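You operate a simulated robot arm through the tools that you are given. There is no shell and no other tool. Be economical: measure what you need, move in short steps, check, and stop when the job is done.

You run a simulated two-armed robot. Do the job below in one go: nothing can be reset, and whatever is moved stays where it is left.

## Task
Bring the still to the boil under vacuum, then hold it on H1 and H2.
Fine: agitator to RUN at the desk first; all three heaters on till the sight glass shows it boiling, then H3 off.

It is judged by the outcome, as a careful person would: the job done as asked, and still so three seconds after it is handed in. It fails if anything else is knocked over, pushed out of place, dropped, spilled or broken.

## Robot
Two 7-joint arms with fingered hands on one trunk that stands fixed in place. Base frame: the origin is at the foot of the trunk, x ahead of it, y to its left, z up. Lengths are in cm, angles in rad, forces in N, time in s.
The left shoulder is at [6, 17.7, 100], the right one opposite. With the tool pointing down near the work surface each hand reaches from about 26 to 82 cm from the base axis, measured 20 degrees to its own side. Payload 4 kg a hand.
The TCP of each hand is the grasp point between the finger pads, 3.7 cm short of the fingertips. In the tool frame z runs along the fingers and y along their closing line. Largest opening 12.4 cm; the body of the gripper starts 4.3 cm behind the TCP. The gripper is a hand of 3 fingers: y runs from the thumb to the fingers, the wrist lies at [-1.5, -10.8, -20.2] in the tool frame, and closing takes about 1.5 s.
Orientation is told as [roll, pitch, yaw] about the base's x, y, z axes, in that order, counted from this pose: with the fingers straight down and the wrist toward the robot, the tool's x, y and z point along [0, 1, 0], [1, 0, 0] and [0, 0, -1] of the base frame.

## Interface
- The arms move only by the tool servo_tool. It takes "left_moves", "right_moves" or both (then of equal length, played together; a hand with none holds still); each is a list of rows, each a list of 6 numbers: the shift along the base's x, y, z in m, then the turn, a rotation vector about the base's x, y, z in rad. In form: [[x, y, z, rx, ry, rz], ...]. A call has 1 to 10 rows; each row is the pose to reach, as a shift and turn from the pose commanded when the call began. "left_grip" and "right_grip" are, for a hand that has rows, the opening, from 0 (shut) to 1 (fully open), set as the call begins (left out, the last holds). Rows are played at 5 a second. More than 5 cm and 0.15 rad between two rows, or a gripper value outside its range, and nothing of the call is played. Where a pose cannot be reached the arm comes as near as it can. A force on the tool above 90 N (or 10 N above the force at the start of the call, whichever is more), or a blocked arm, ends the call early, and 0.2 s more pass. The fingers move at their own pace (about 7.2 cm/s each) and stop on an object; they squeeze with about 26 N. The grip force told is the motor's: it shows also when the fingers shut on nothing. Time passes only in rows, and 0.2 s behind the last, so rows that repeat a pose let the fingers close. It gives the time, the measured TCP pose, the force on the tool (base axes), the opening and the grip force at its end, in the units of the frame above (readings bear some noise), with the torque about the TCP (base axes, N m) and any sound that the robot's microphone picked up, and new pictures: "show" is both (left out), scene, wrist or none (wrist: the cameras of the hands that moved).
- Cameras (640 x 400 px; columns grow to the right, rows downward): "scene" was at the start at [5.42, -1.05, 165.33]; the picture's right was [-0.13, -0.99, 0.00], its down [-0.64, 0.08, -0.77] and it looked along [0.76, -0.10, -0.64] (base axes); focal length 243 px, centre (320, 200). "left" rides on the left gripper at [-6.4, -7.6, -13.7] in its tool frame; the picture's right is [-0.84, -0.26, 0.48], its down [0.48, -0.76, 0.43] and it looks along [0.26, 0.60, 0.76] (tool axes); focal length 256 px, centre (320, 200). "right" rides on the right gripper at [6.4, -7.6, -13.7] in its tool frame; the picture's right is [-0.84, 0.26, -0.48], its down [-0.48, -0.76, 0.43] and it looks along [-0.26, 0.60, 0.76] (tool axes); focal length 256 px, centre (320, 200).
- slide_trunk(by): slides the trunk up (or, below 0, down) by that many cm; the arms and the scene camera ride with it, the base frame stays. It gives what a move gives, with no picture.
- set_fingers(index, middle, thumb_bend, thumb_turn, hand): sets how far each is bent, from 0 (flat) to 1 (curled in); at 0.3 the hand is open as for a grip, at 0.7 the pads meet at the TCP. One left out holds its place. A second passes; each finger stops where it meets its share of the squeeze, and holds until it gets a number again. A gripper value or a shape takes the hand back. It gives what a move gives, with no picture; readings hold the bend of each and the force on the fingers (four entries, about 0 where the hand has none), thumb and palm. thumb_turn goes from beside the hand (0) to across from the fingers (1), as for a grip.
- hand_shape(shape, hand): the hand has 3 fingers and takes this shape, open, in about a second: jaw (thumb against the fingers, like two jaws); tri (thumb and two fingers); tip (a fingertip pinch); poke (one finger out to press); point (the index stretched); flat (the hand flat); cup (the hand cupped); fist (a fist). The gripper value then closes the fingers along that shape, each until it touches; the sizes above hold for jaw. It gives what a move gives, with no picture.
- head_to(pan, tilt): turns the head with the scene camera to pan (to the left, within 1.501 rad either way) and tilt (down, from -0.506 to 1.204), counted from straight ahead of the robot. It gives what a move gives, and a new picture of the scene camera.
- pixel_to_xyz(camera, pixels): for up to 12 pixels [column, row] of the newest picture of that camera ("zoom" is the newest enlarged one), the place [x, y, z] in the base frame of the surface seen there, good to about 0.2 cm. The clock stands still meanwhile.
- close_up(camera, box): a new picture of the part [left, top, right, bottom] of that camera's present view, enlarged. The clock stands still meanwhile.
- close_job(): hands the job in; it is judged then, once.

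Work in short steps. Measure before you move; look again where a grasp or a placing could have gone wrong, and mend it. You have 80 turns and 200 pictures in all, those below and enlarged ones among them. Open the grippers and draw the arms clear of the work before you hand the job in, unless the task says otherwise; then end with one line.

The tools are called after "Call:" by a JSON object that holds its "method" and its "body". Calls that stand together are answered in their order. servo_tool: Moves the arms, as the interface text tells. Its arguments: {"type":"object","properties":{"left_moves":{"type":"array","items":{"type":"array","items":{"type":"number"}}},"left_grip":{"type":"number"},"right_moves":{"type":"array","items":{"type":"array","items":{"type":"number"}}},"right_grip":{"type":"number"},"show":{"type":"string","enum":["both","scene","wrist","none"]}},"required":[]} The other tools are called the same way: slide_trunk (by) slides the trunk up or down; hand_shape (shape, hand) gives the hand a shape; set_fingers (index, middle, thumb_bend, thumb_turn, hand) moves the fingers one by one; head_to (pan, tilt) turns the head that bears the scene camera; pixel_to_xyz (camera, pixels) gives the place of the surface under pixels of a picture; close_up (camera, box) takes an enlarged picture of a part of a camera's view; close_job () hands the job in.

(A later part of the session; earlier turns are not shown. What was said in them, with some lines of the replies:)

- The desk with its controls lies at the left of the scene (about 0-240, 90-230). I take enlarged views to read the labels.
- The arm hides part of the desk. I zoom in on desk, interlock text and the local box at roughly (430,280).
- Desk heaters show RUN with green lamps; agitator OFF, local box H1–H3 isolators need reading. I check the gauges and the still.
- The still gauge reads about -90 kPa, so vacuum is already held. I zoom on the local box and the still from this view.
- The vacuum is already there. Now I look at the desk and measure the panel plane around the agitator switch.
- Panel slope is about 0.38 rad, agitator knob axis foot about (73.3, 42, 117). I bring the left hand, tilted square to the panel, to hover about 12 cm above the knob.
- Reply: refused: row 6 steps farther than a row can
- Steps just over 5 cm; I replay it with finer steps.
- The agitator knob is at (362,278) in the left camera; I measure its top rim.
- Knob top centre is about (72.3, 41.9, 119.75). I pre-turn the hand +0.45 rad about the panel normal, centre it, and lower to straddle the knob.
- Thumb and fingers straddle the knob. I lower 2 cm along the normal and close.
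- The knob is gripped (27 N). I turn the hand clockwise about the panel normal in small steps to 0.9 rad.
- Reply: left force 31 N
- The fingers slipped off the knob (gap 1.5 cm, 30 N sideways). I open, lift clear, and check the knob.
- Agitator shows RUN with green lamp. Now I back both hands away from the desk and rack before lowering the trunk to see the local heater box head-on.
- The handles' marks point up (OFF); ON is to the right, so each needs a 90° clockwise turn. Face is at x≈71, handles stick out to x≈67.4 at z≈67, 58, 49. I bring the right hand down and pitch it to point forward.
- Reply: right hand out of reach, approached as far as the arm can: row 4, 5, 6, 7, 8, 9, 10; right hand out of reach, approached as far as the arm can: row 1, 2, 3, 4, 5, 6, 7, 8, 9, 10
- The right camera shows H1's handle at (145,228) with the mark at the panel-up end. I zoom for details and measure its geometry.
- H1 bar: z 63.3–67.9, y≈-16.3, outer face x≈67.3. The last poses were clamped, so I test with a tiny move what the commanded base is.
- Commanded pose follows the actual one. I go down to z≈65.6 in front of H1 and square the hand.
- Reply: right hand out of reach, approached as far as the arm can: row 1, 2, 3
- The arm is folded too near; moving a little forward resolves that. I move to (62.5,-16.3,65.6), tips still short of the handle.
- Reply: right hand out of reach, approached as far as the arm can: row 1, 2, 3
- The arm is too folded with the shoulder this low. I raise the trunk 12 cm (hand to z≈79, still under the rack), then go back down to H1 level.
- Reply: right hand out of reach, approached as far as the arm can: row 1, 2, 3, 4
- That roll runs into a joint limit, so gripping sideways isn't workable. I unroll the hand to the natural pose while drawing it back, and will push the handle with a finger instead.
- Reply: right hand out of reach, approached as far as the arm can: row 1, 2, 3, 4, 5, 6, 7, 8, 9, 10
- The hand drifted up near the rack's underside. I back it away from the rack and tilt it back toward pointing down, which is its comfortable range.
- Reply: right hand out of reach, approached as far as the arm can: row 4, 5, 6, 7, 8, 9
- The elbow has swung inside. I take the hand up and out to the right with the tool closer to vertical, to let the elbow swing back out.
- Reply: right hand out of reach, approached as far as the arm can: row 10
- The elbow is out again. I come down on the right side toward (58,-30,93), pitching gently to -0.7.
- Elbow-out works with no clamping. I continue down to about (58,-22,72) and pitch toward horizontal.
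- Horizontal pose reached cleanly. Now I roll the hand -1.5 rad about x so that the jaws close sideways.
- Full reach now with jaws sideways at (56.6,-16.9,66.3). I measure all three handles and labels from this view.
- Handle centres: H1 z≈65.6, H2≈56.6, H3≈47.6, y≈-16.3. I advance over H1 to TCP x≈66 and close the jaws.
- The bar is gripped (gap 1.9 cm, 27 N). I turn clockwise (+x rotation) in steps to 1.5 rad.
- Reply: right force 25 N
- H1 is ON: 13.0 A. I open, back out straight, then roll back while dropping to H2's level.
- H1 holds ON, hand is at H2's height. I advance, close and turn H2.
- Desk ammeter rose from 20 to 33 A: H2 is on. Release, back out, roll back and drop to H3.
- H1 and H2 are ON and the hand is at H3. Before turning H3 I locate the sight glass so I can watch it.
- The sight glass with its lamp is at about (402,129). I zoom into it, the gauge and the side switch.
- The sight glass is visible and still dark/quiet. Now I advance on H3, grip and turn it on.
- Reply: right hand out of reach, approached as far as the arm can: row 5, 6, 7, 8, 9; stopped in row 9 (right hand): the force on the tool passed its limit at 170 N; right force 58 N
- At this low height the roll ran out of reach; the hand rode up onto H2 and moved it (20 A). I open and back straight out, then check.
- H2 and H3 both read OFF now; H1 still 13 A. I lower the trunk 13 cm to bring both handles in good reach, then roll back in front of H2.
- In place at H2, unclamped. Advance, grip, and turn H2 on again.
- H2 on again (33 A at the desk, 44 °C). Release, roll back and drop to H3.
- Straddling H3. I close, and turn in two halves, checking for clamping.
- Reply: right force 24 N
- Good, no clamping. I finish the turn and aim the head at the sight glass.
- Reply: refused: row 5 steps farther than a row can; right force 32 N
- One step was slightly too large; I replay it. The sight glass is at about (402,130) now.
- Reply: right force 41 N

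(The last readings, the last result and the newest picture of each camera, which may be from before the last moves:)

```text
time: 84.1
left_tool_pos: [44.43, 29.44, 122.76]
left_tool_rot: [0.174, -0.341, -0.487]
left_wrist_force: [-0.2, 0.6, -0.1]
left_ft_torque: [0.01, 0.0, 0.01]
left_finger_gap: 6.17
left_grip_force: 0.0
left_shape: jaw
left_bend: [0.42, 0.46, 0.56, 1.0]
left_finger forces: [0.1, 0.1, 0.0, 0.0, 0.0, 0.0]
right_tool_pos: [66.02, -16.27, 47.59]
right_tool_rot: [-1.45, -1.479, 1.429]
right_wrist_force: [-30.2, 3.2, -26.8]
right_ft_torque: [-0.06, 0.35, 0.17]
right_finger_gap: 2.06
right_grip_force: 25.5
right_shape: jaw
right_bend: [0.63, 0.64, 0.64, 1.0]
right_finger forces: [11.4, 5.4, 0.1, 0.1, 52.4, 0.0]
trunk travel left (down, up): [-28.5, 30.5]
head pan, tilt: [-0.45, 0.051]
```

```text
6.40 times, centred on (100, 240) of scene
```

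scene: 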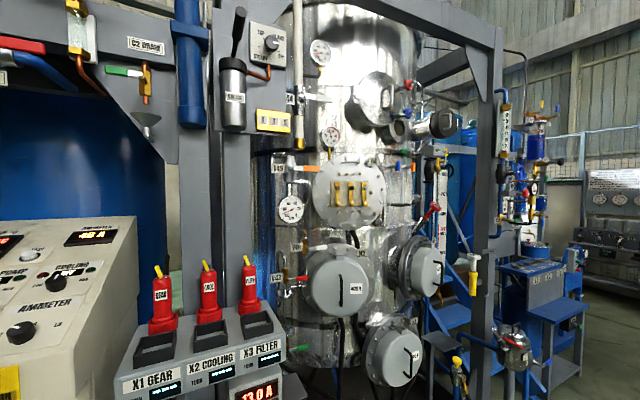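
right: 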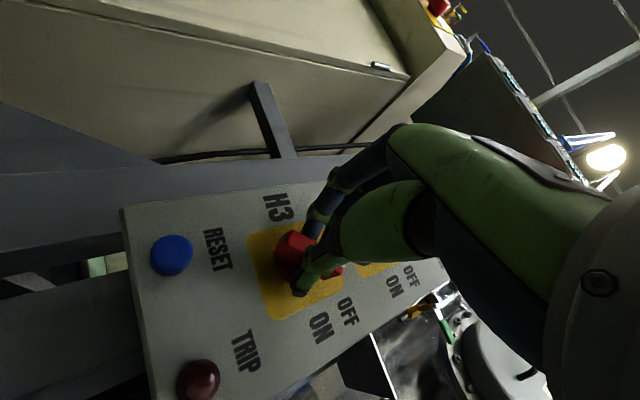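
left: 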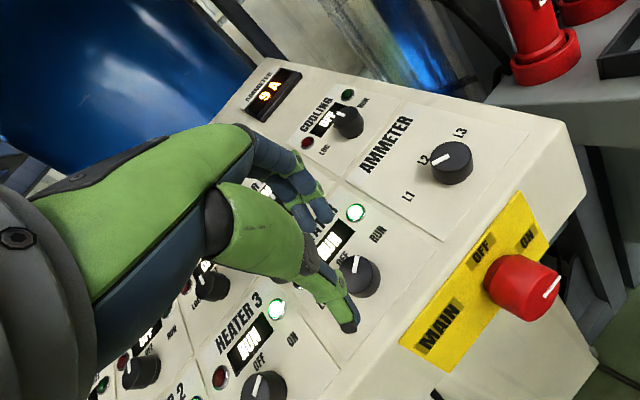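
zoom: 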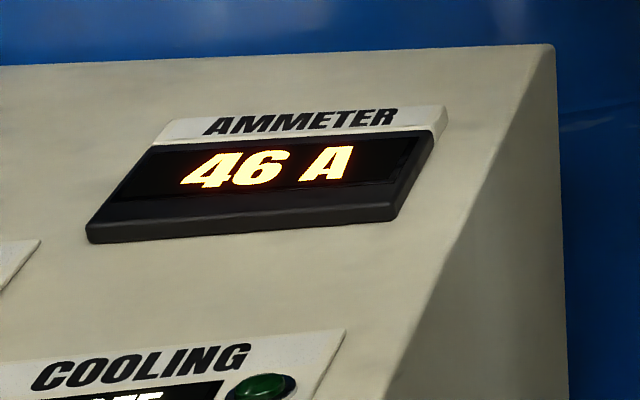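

46 A: all three heaters on. I hold H3's handle and wait, watching the sight glass.

Call:
{"method": "servo_tool", "body": {"right_moves": [[0, 0, 0, 0, 0, 0], [0, 0, 0, 0, 0, 0], [0, 0, 0, 0, 0, 0], [0, 0, 0, 0, 0, 0], [0, 0, 0, 0, 0, 0], [0, 0, 0, 0, 0, 0], [0, 0, 0, 0, 0, 0], [0, 0, 0, 0, 0, 0], [0, 0, 0, 0, 0, 0], [0, 0, 0, 0, 0, 0]], "show": "wrist"}}

Call:
{"method": "close_up", "body": {"camera": "scene", "box": [380, 110, 424, 145]}}

Call:
{"method": "servo_tool", "body": {"right_moves": [[0, 0, 0, 0, 0, 0], [0, 0, 0, 0, 0, 0], [0, 0, 0, 0, 0, 0], [0, 0, 0, 0, 0, 0], [0, 0, 0, 0, 0, 0], [0, 0, 0, 0, 0, 0], [0, 0, 0, 0, 0, 0], [0, 0, 0, 0, 0, 0], [0, 0, 0, 0, 0, 0], [0, 0, 0, 0, 0, 0]], "show": "none"}}

Call:
{"method": "close_up", "body": {"camera": "scene", "box": [380, 110, 424, 145]}}

```text
time: 86.3
left_tool_pos: [44.59, 29.55, 122.64]
left_tool_rot: [0.174, -0.342, -0.49]
left_wrist_force: [-0.5, -1.3, -0.3]
left_ft_torque: [0.02, 0.02, -0.01]
left_finger_gap: 6.2
left_grip_force: 0.1
left_shape: jaw
left_bend: [0.42, 0.46, 0.56, 1.0]
left_finger forces: [0.1, 0.0, 0.0, 0.1, 0.0, 0.0]
right_tool_pos: [66.02, -16.48, 47.47]
right_tool_rot: [-1.445, -1.479, 1.426]
right_wrist_force: [-30.1, 5.7, -25.7]
right_ft_torque: [-0.06, 0.3, 0.2]
right_finger_gap: 2.02
right_grip_force: 26.2
right_shape: jaw
right_bend: [0.63, 0.64, 0.64, 1.0]
right_finger forces: [12.1, 5.2, 0.0, 0.0, 51.0, 0.1]
trunk travel left (down, up): [-28.5, 30.5]
head pan, tilt: [-0.45, 0.051]
```

right: 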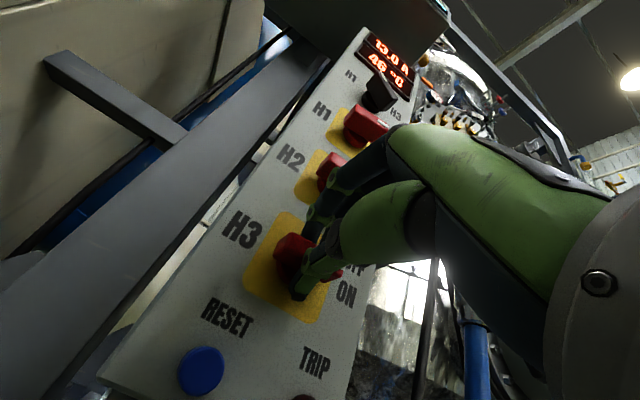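

```text
11.43 times, centred on (402, 128) of scene
```

zoom: 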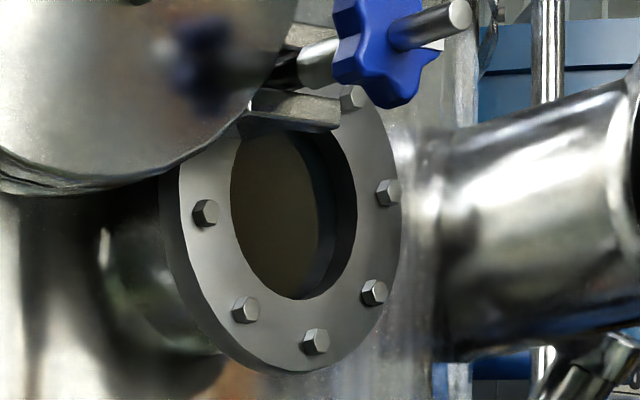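

```text
time: 88.5
left_tool_pos: [44.62, 29.38, 122.92]
left_tool_rot: [0.175, -0.339, -0.489]
left_wrist_force: [0.5, 0.3, 0.2]
left_ft_torque: [0.0, 0.03, -0.01]
left_finger_gap: 6.18
left_grip_force: 0.1
left_shape: jaw
left_bend: [0.42, 0.46, 0.56, 1.0]
left_finger forces: [0.0, 0.0, 0.0, 0.0, 0.0, 0.1]
right_tool_pos: [65.95, -16.48, 47.57]
right_tool_rot: [-1.447, -1.479, 1.426]
right_wrist_force: [-29.1, 5.5, -25.1]
right_ft_torque: [-0.09, 0.32, 0.22]
right_finger_gap: 2.05
right_grip_force: 26.4
right_shape: jaw
right_bend: [0.63, 0.64, 0.64, 1.0]
right_finger forces: [12.1, 5.1, 0.1, 0.0, 51.0, 0.0]
trunk travel left (down, up): [-28.5, 30.5]
head pan, tilt: [-0.45, 0.051]
```

```text
11.43 times, centred on (402, 128) of scene
```

zoom: 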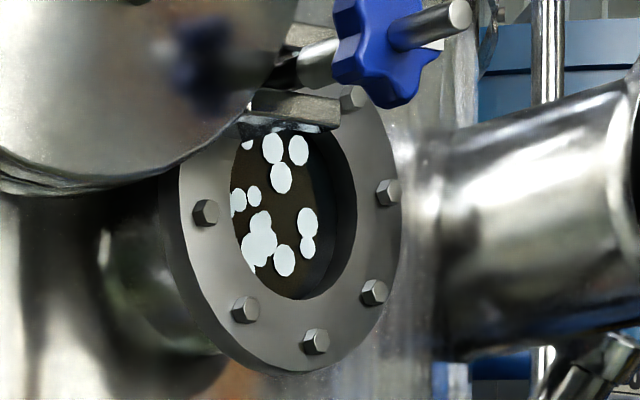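

Bubbles in the sight glass: it's boiling. I turn H3 back to OFF straight away.

Call:
{"method": "servo_tool", "body": {"right_moves": [[0, 0, 0, -0.149, 0, 0], [0, 0, 0, -0.298, 0, 0], [0, 0, 0, -0.447, 0, 0], [0, 0, 0, -0.596, 0, 0], [0, 0, 0, -0.745, 0, 0], [0, 0, 0, -0.894, 0, 0], [0, 0, 0, -1.043, 0, 0], [0, 0, 0, -1.192, 0, 0], [0, 0, 0, -1.341, 0, 0], [0, 0, 0, -1.48, 0, 0]]}}

Call:
{"method": "close_up", "body": {"camera": "scene", "box": [50, 215, 150, 265]}}

Call:
{"method": "close_up", "body": {"camera": "scene", "box": [380, 110, 424, 145]}}

```text
time: 90.7
left_tool_pos: [44.42, 29.38, 122.81]
left_tool_rot: [0.176, -0.339, -0.489]
left_wrist_force: [-0.1, -0.6, -0.1]
left_ft_torque: [0.0, 0.0, 0.0]
left_finger_gap: 6.18
left_grip_force: 0.1
left_shape: jaw
left_bend: [0.42, 0.46, 0.56, 1.0]
left_finger forces: [0.1, 0.0, 0.1, 0.1, 0.0, 0.0]
right_tool_pos: [66.04, -16.38, 47.75]
right_tool_rot: [-1.594, 0.004, 1.559]
right_wrist_force: [-26.9, -8.9, -2.8]
right_ft_torque: [0.0, 0.14, 0.14]
right_finger_gap: 1.95
right_grip_force: 25.8
right_shape: jaw
right_bend: [0.61, 0.64, 0.65, 1.0]
right_finger forces: [17.4, 7.5, 0.0, 0.1, 41.4, 0.0]
trunk travel left (down, up): [-28.5, 30.5]
head pan, tilt: [-0.45, 0.051]
```

scene: 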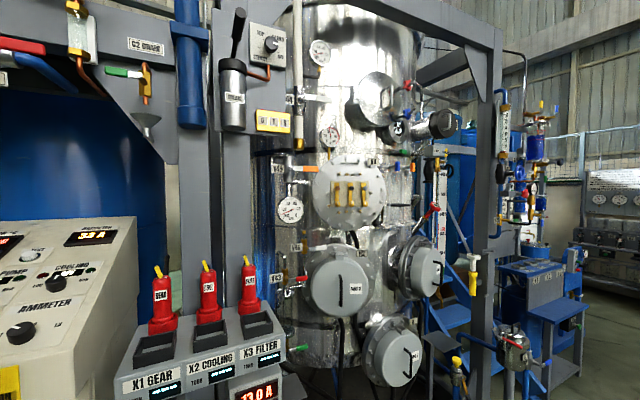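
right: 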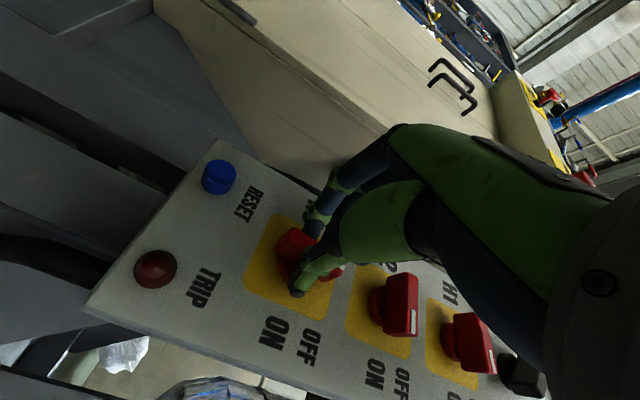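

```text
6.40 times, centred on (100, 240) of scene
```

zoom: 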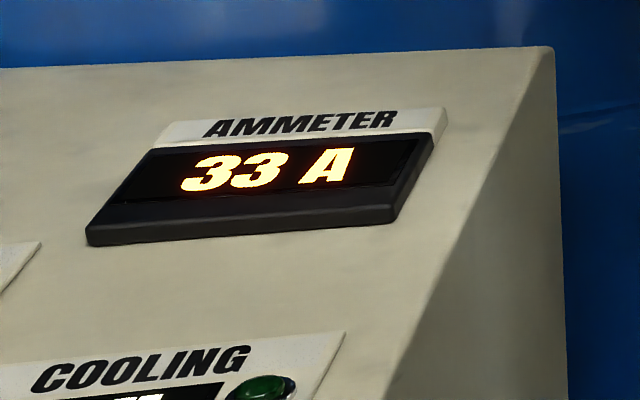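

```text
11.43 times, centred on (402, 128) of scene
```

zoom: 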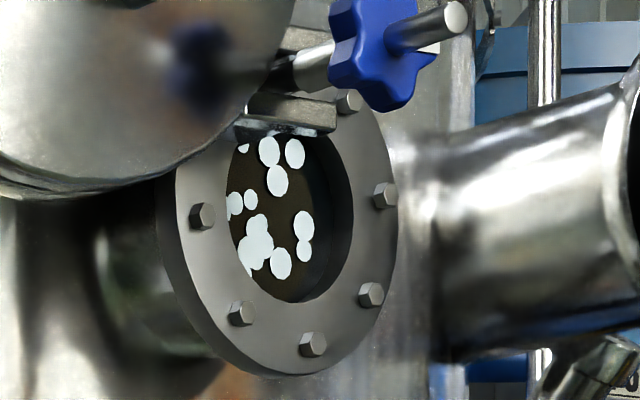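

33 A: H3 is off, still boiling on H1 and H2. I release, and back straight away from the panel.

Call:
{"method": "servo_tool", "body": {"right_moves": [[0, 0, 0, 0, 0, 0], [0, 0, 0, 0, 0, 0], [0, 0, 0, 0, 0, 0], [-0.03, 0, 0, 0, 0, 0], [-0.06, 0, 0, 0, 0, 0], [-0.08, -0.02, 0, 0, 0, 0], [-0.09, -0.06, 0, 0, 0, 0], [-0.09, -0.1, 0.01, 0, 0, 0]], "right_grip": 0.4}}

Call:
{"method": "head_to", "body": {"pan": -0.1, "tilt": 0.55}}

Call:
{"method": "close_up", "body": {"camera": "scene", "box": [230, 150, 370, 320]}}

```text
time: 92.5
left_tool_pos: [44.45, 29.52, 122.71]
left_tool_rot: [0.175, -0.341, -0.487]
left_wrist_force: [0.7, -0.1, 0.1]
left_ft_torque: [-0.01, 0.01, -0.04]
left_finger_gap: 6.2
left_grip_force: 0.0
left_shape: jaw
left_bend: [0.42, 0.46, 0.56, 1.0]
left_finger forces: [0.1, 0.1, 0.1, 0.0, 0.1, 0.0]
right_tool_pos: [57.21, -26.33, 48.85]
right_tool_rot: [-1.591, 0.002, 1.563]
right_wrist_force: [-0.7, 0.4, 1.3]
right_ft_torque: [-0.01, 0.0, -0.04]
right_finger_gap: 4.93
right_grip_force: 0.2
right_shape: jaw
right_bend: [0.47, 0.5, 0.59, 1.0]
right_finger forces: [0.0, 0.1, 0.0, 0.0, 0.0, 0.0]
trunk travel left (down, up): [-28.5, 30.5]
head pan, tilt: [-0.45, 0.051]
```

scene: 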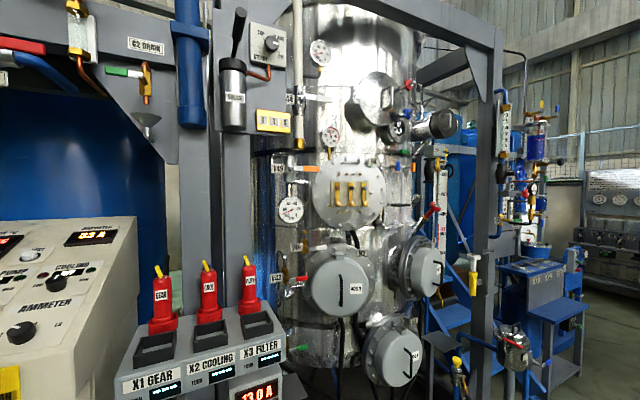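
right: 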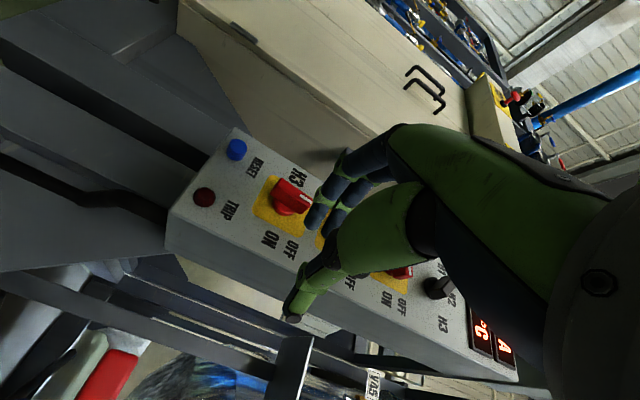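

```text
time: 93.4
left_tool_pos: [44.57, 29.52, 122.75]
left_tool_rot: [0.176, -0.34, -0.49]
left_wrist_force: [0.2, 0.5, 0.0]
left_ft_torque: [0.02, 0.0, 0.04]
left_finger_gap: 6.19
left_grip_force: 0.0
left_shape: jaw
left_bend: [0.42, 0.46, 0.56, 1.0]
left_finger forces: [0.0, 0.1, 0.0, 0.0, 0.0, 0.0]
right_tool_pos: [57.09, -26.34, 48.84]
right_tool_rot: [-1.592, 0.002, 1.559]
right_wrist_force: [-0.8, 0.4, 0.3]
right_ft_torque: [0.02, -0.02, 0.03]
right_finger_gap: 4.95
right_grip_force: 0.0
right_shape: jaw
right_bend: [0.47, 0.5, 0.59, 1.0]
right_finger forces: [0.0, 0.1, 0.1, 0.0, 0.0, 0.1]
trunk travel left (down, up): [-28.5, 30.5]
head pan, tilt: [-0.099, 0.55]
```

scene: 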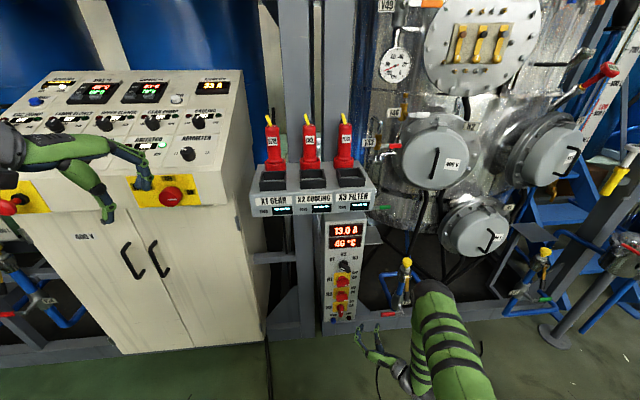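

```text
2.35 times, centred on (300, 235) of scene
```

zoom: 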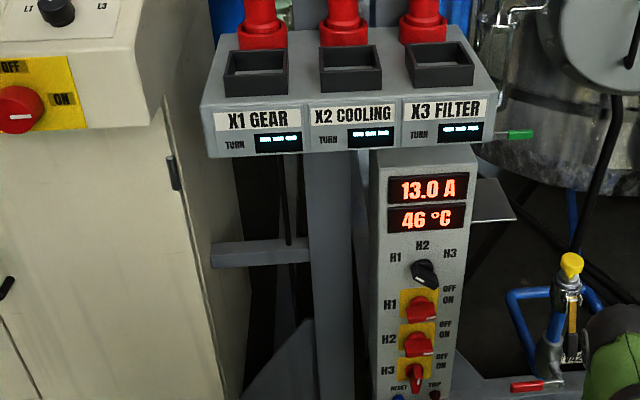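

H1 and H2 ON, H3 OFF, no trip, 46 °C. I open both hands, draw clear, and check that the boil holds.

Call:
{"method": "servo_tool", "body": {"left_moves": [[0, 0, 0, 0, 0, 0], [-0.01, 0, 0.01, 0, 0, 0], [-0.01, 0, 0.02, 0, 0, 0], [-0.01, 0, 0.02, 0, 0, 0], [-0.01, 0, 0.02, 0, 0, 0], [-0.01, 0, 0.02, 0, 0, 0]], "right_moves": [[-0.01, -0.02, 0.01, 0, 0, 0], [-0.02, -0.05, 0.02, 0, 0, 0], [-0.02, -0.08, 0.02, 0, 0, 0], [-0.02, -0.1, 0.02, 0, 0, 0], [-0.02, -0.1, 0.02, 0, 0, 0], [-0.02, -0.1, 0.02, 0, 0, 0]], "left_grip": 1, "right_grip": 1, "show": "scene"}}

Call:
{"method": "close_up", "body": {"camera": "scene", "box": [0, 60, 270, 220]}}

Call:
{"method": "head_to", "body": {"pan": -0.45, "tilt": 0.05}}

Call:
{"method": "close_up", "body": {"camera": "scene", "box": [270, 30, 440, 150]}}

```text
time: 94.8
left_tool_pos: [43.44, 29.4, 124.68]
left_tool_rot: [0.175, -0.339, -0.489]
left_wrist_force: [-0.1, -0.1, 0.8]
left_ft_torque: [0.03, 0.01, 0.04]
left_finger_gap: 12.36
left_grip_force: 0.1
left_shape: jaw
left_bend: [0.3, 0.3, 0.3, 0.98]
left_finger forces: [0.0, 0.0, 0.0, 0.0, 0.1, 0.0]
right_tool_pos: [54.97, -36.58, 50.74]
right_tool_rot: [-1.592, 0.0, 1.56]
right_wrist_force: [-0.3, 0.0, -0.2]
right_ft_torque: [-0.02, -0.01, 0.03]
right_finger_gap: 12.38
right_grip_force: 0.1
right_shape: jaw
right_bend: [0.3, 0.3, 0.3, 0.98]
right_finger forces: [0.1, 0.1, 0.0, 0.0, 0.0, 0.1]
trunk travel left (down, up): [-28.5, 30.5]
head pan, tilt: [-0.099, 0.55]
```

scene: 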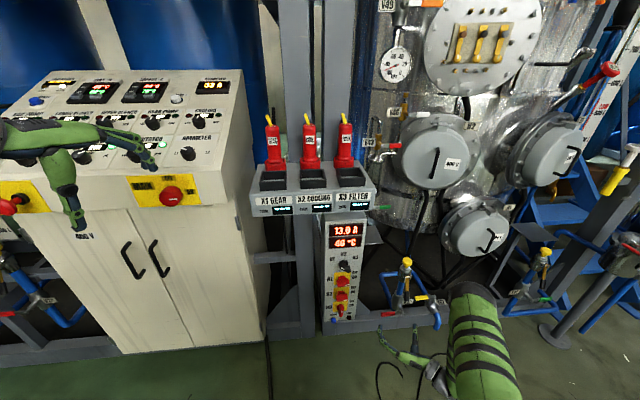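

```text
2.37 times, centred on (135, 140) of scene
```

zoom: 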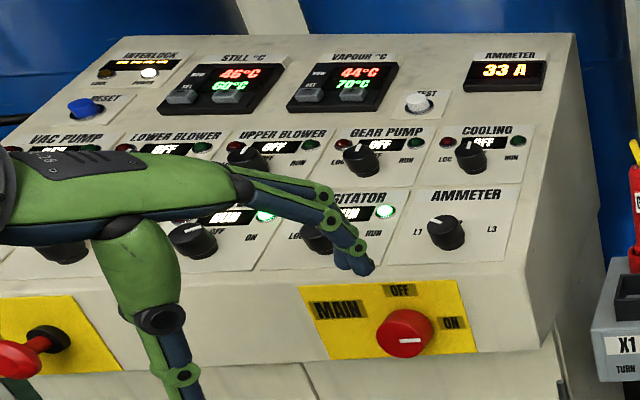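

```text
time: 95.7
left_tool_pos: [43.48, 29.51, 124.68]
left_tool_rot: [0.174, -0.339, -0.488]
left_wrist_force: [-0.6, -0.2, 0.3]
left_ft_torque: [-0.04, -0.01, 0.02]
left_finger_gap: 12.37
left_grip_force: 0.1
left_shape: jaw
left_bend: [0.3, 0.3, 0.3, 0.98]
left_finger forces: [0.0, 0.0, 0.1, 0.0, 0.0, 0.0]
right_tool_pos: [54.88, -36.62, 50.71]
right_tool_rot: [-1.591, 0.002, 1.56]
right_wrist_force: [-0.3, -0.5, -0.3]
right_ft_torque: [-0.02, 0.01, 0.0]
right_finger_gap: 12.36
right_grip_force: 0.2
right_shape: jaw
right_bend: [0.3, 0.3, 0.3, 0.98]
right_finger forces: [0.0, 0.0, 0.0, 0.0, 0.1, 0.0]
trunk travel left (down, up): [-28.5, 30.5]
head pan, tilt: [-0.45, 0.051]
```

scene: 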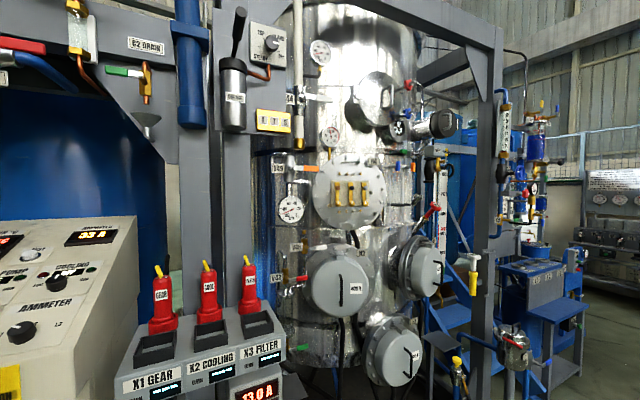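

```text
3.33 times, centred on (355, 90) of scene
```

zoom: 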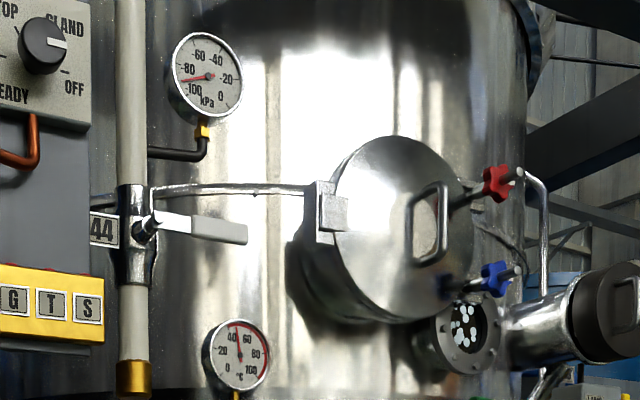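

The still is boiling at about -90 kPa, the agitator is at RUN and the desk reads 33 A with no trip. Hands are open and clear, so I hand in.

Call:
{"method": "close_job", "body": {}}

```text
The job is handed in.
```

The still is boiling under vacuum (about -90 kPa, 46 °C) and holding on H1 and H2. The agitator is at RUN, H3 is off and nothing tripped. On my first try at H3 the hand slipped and knocked H2 off for about 10 s, so I turned it back on before all three heaters ran together.
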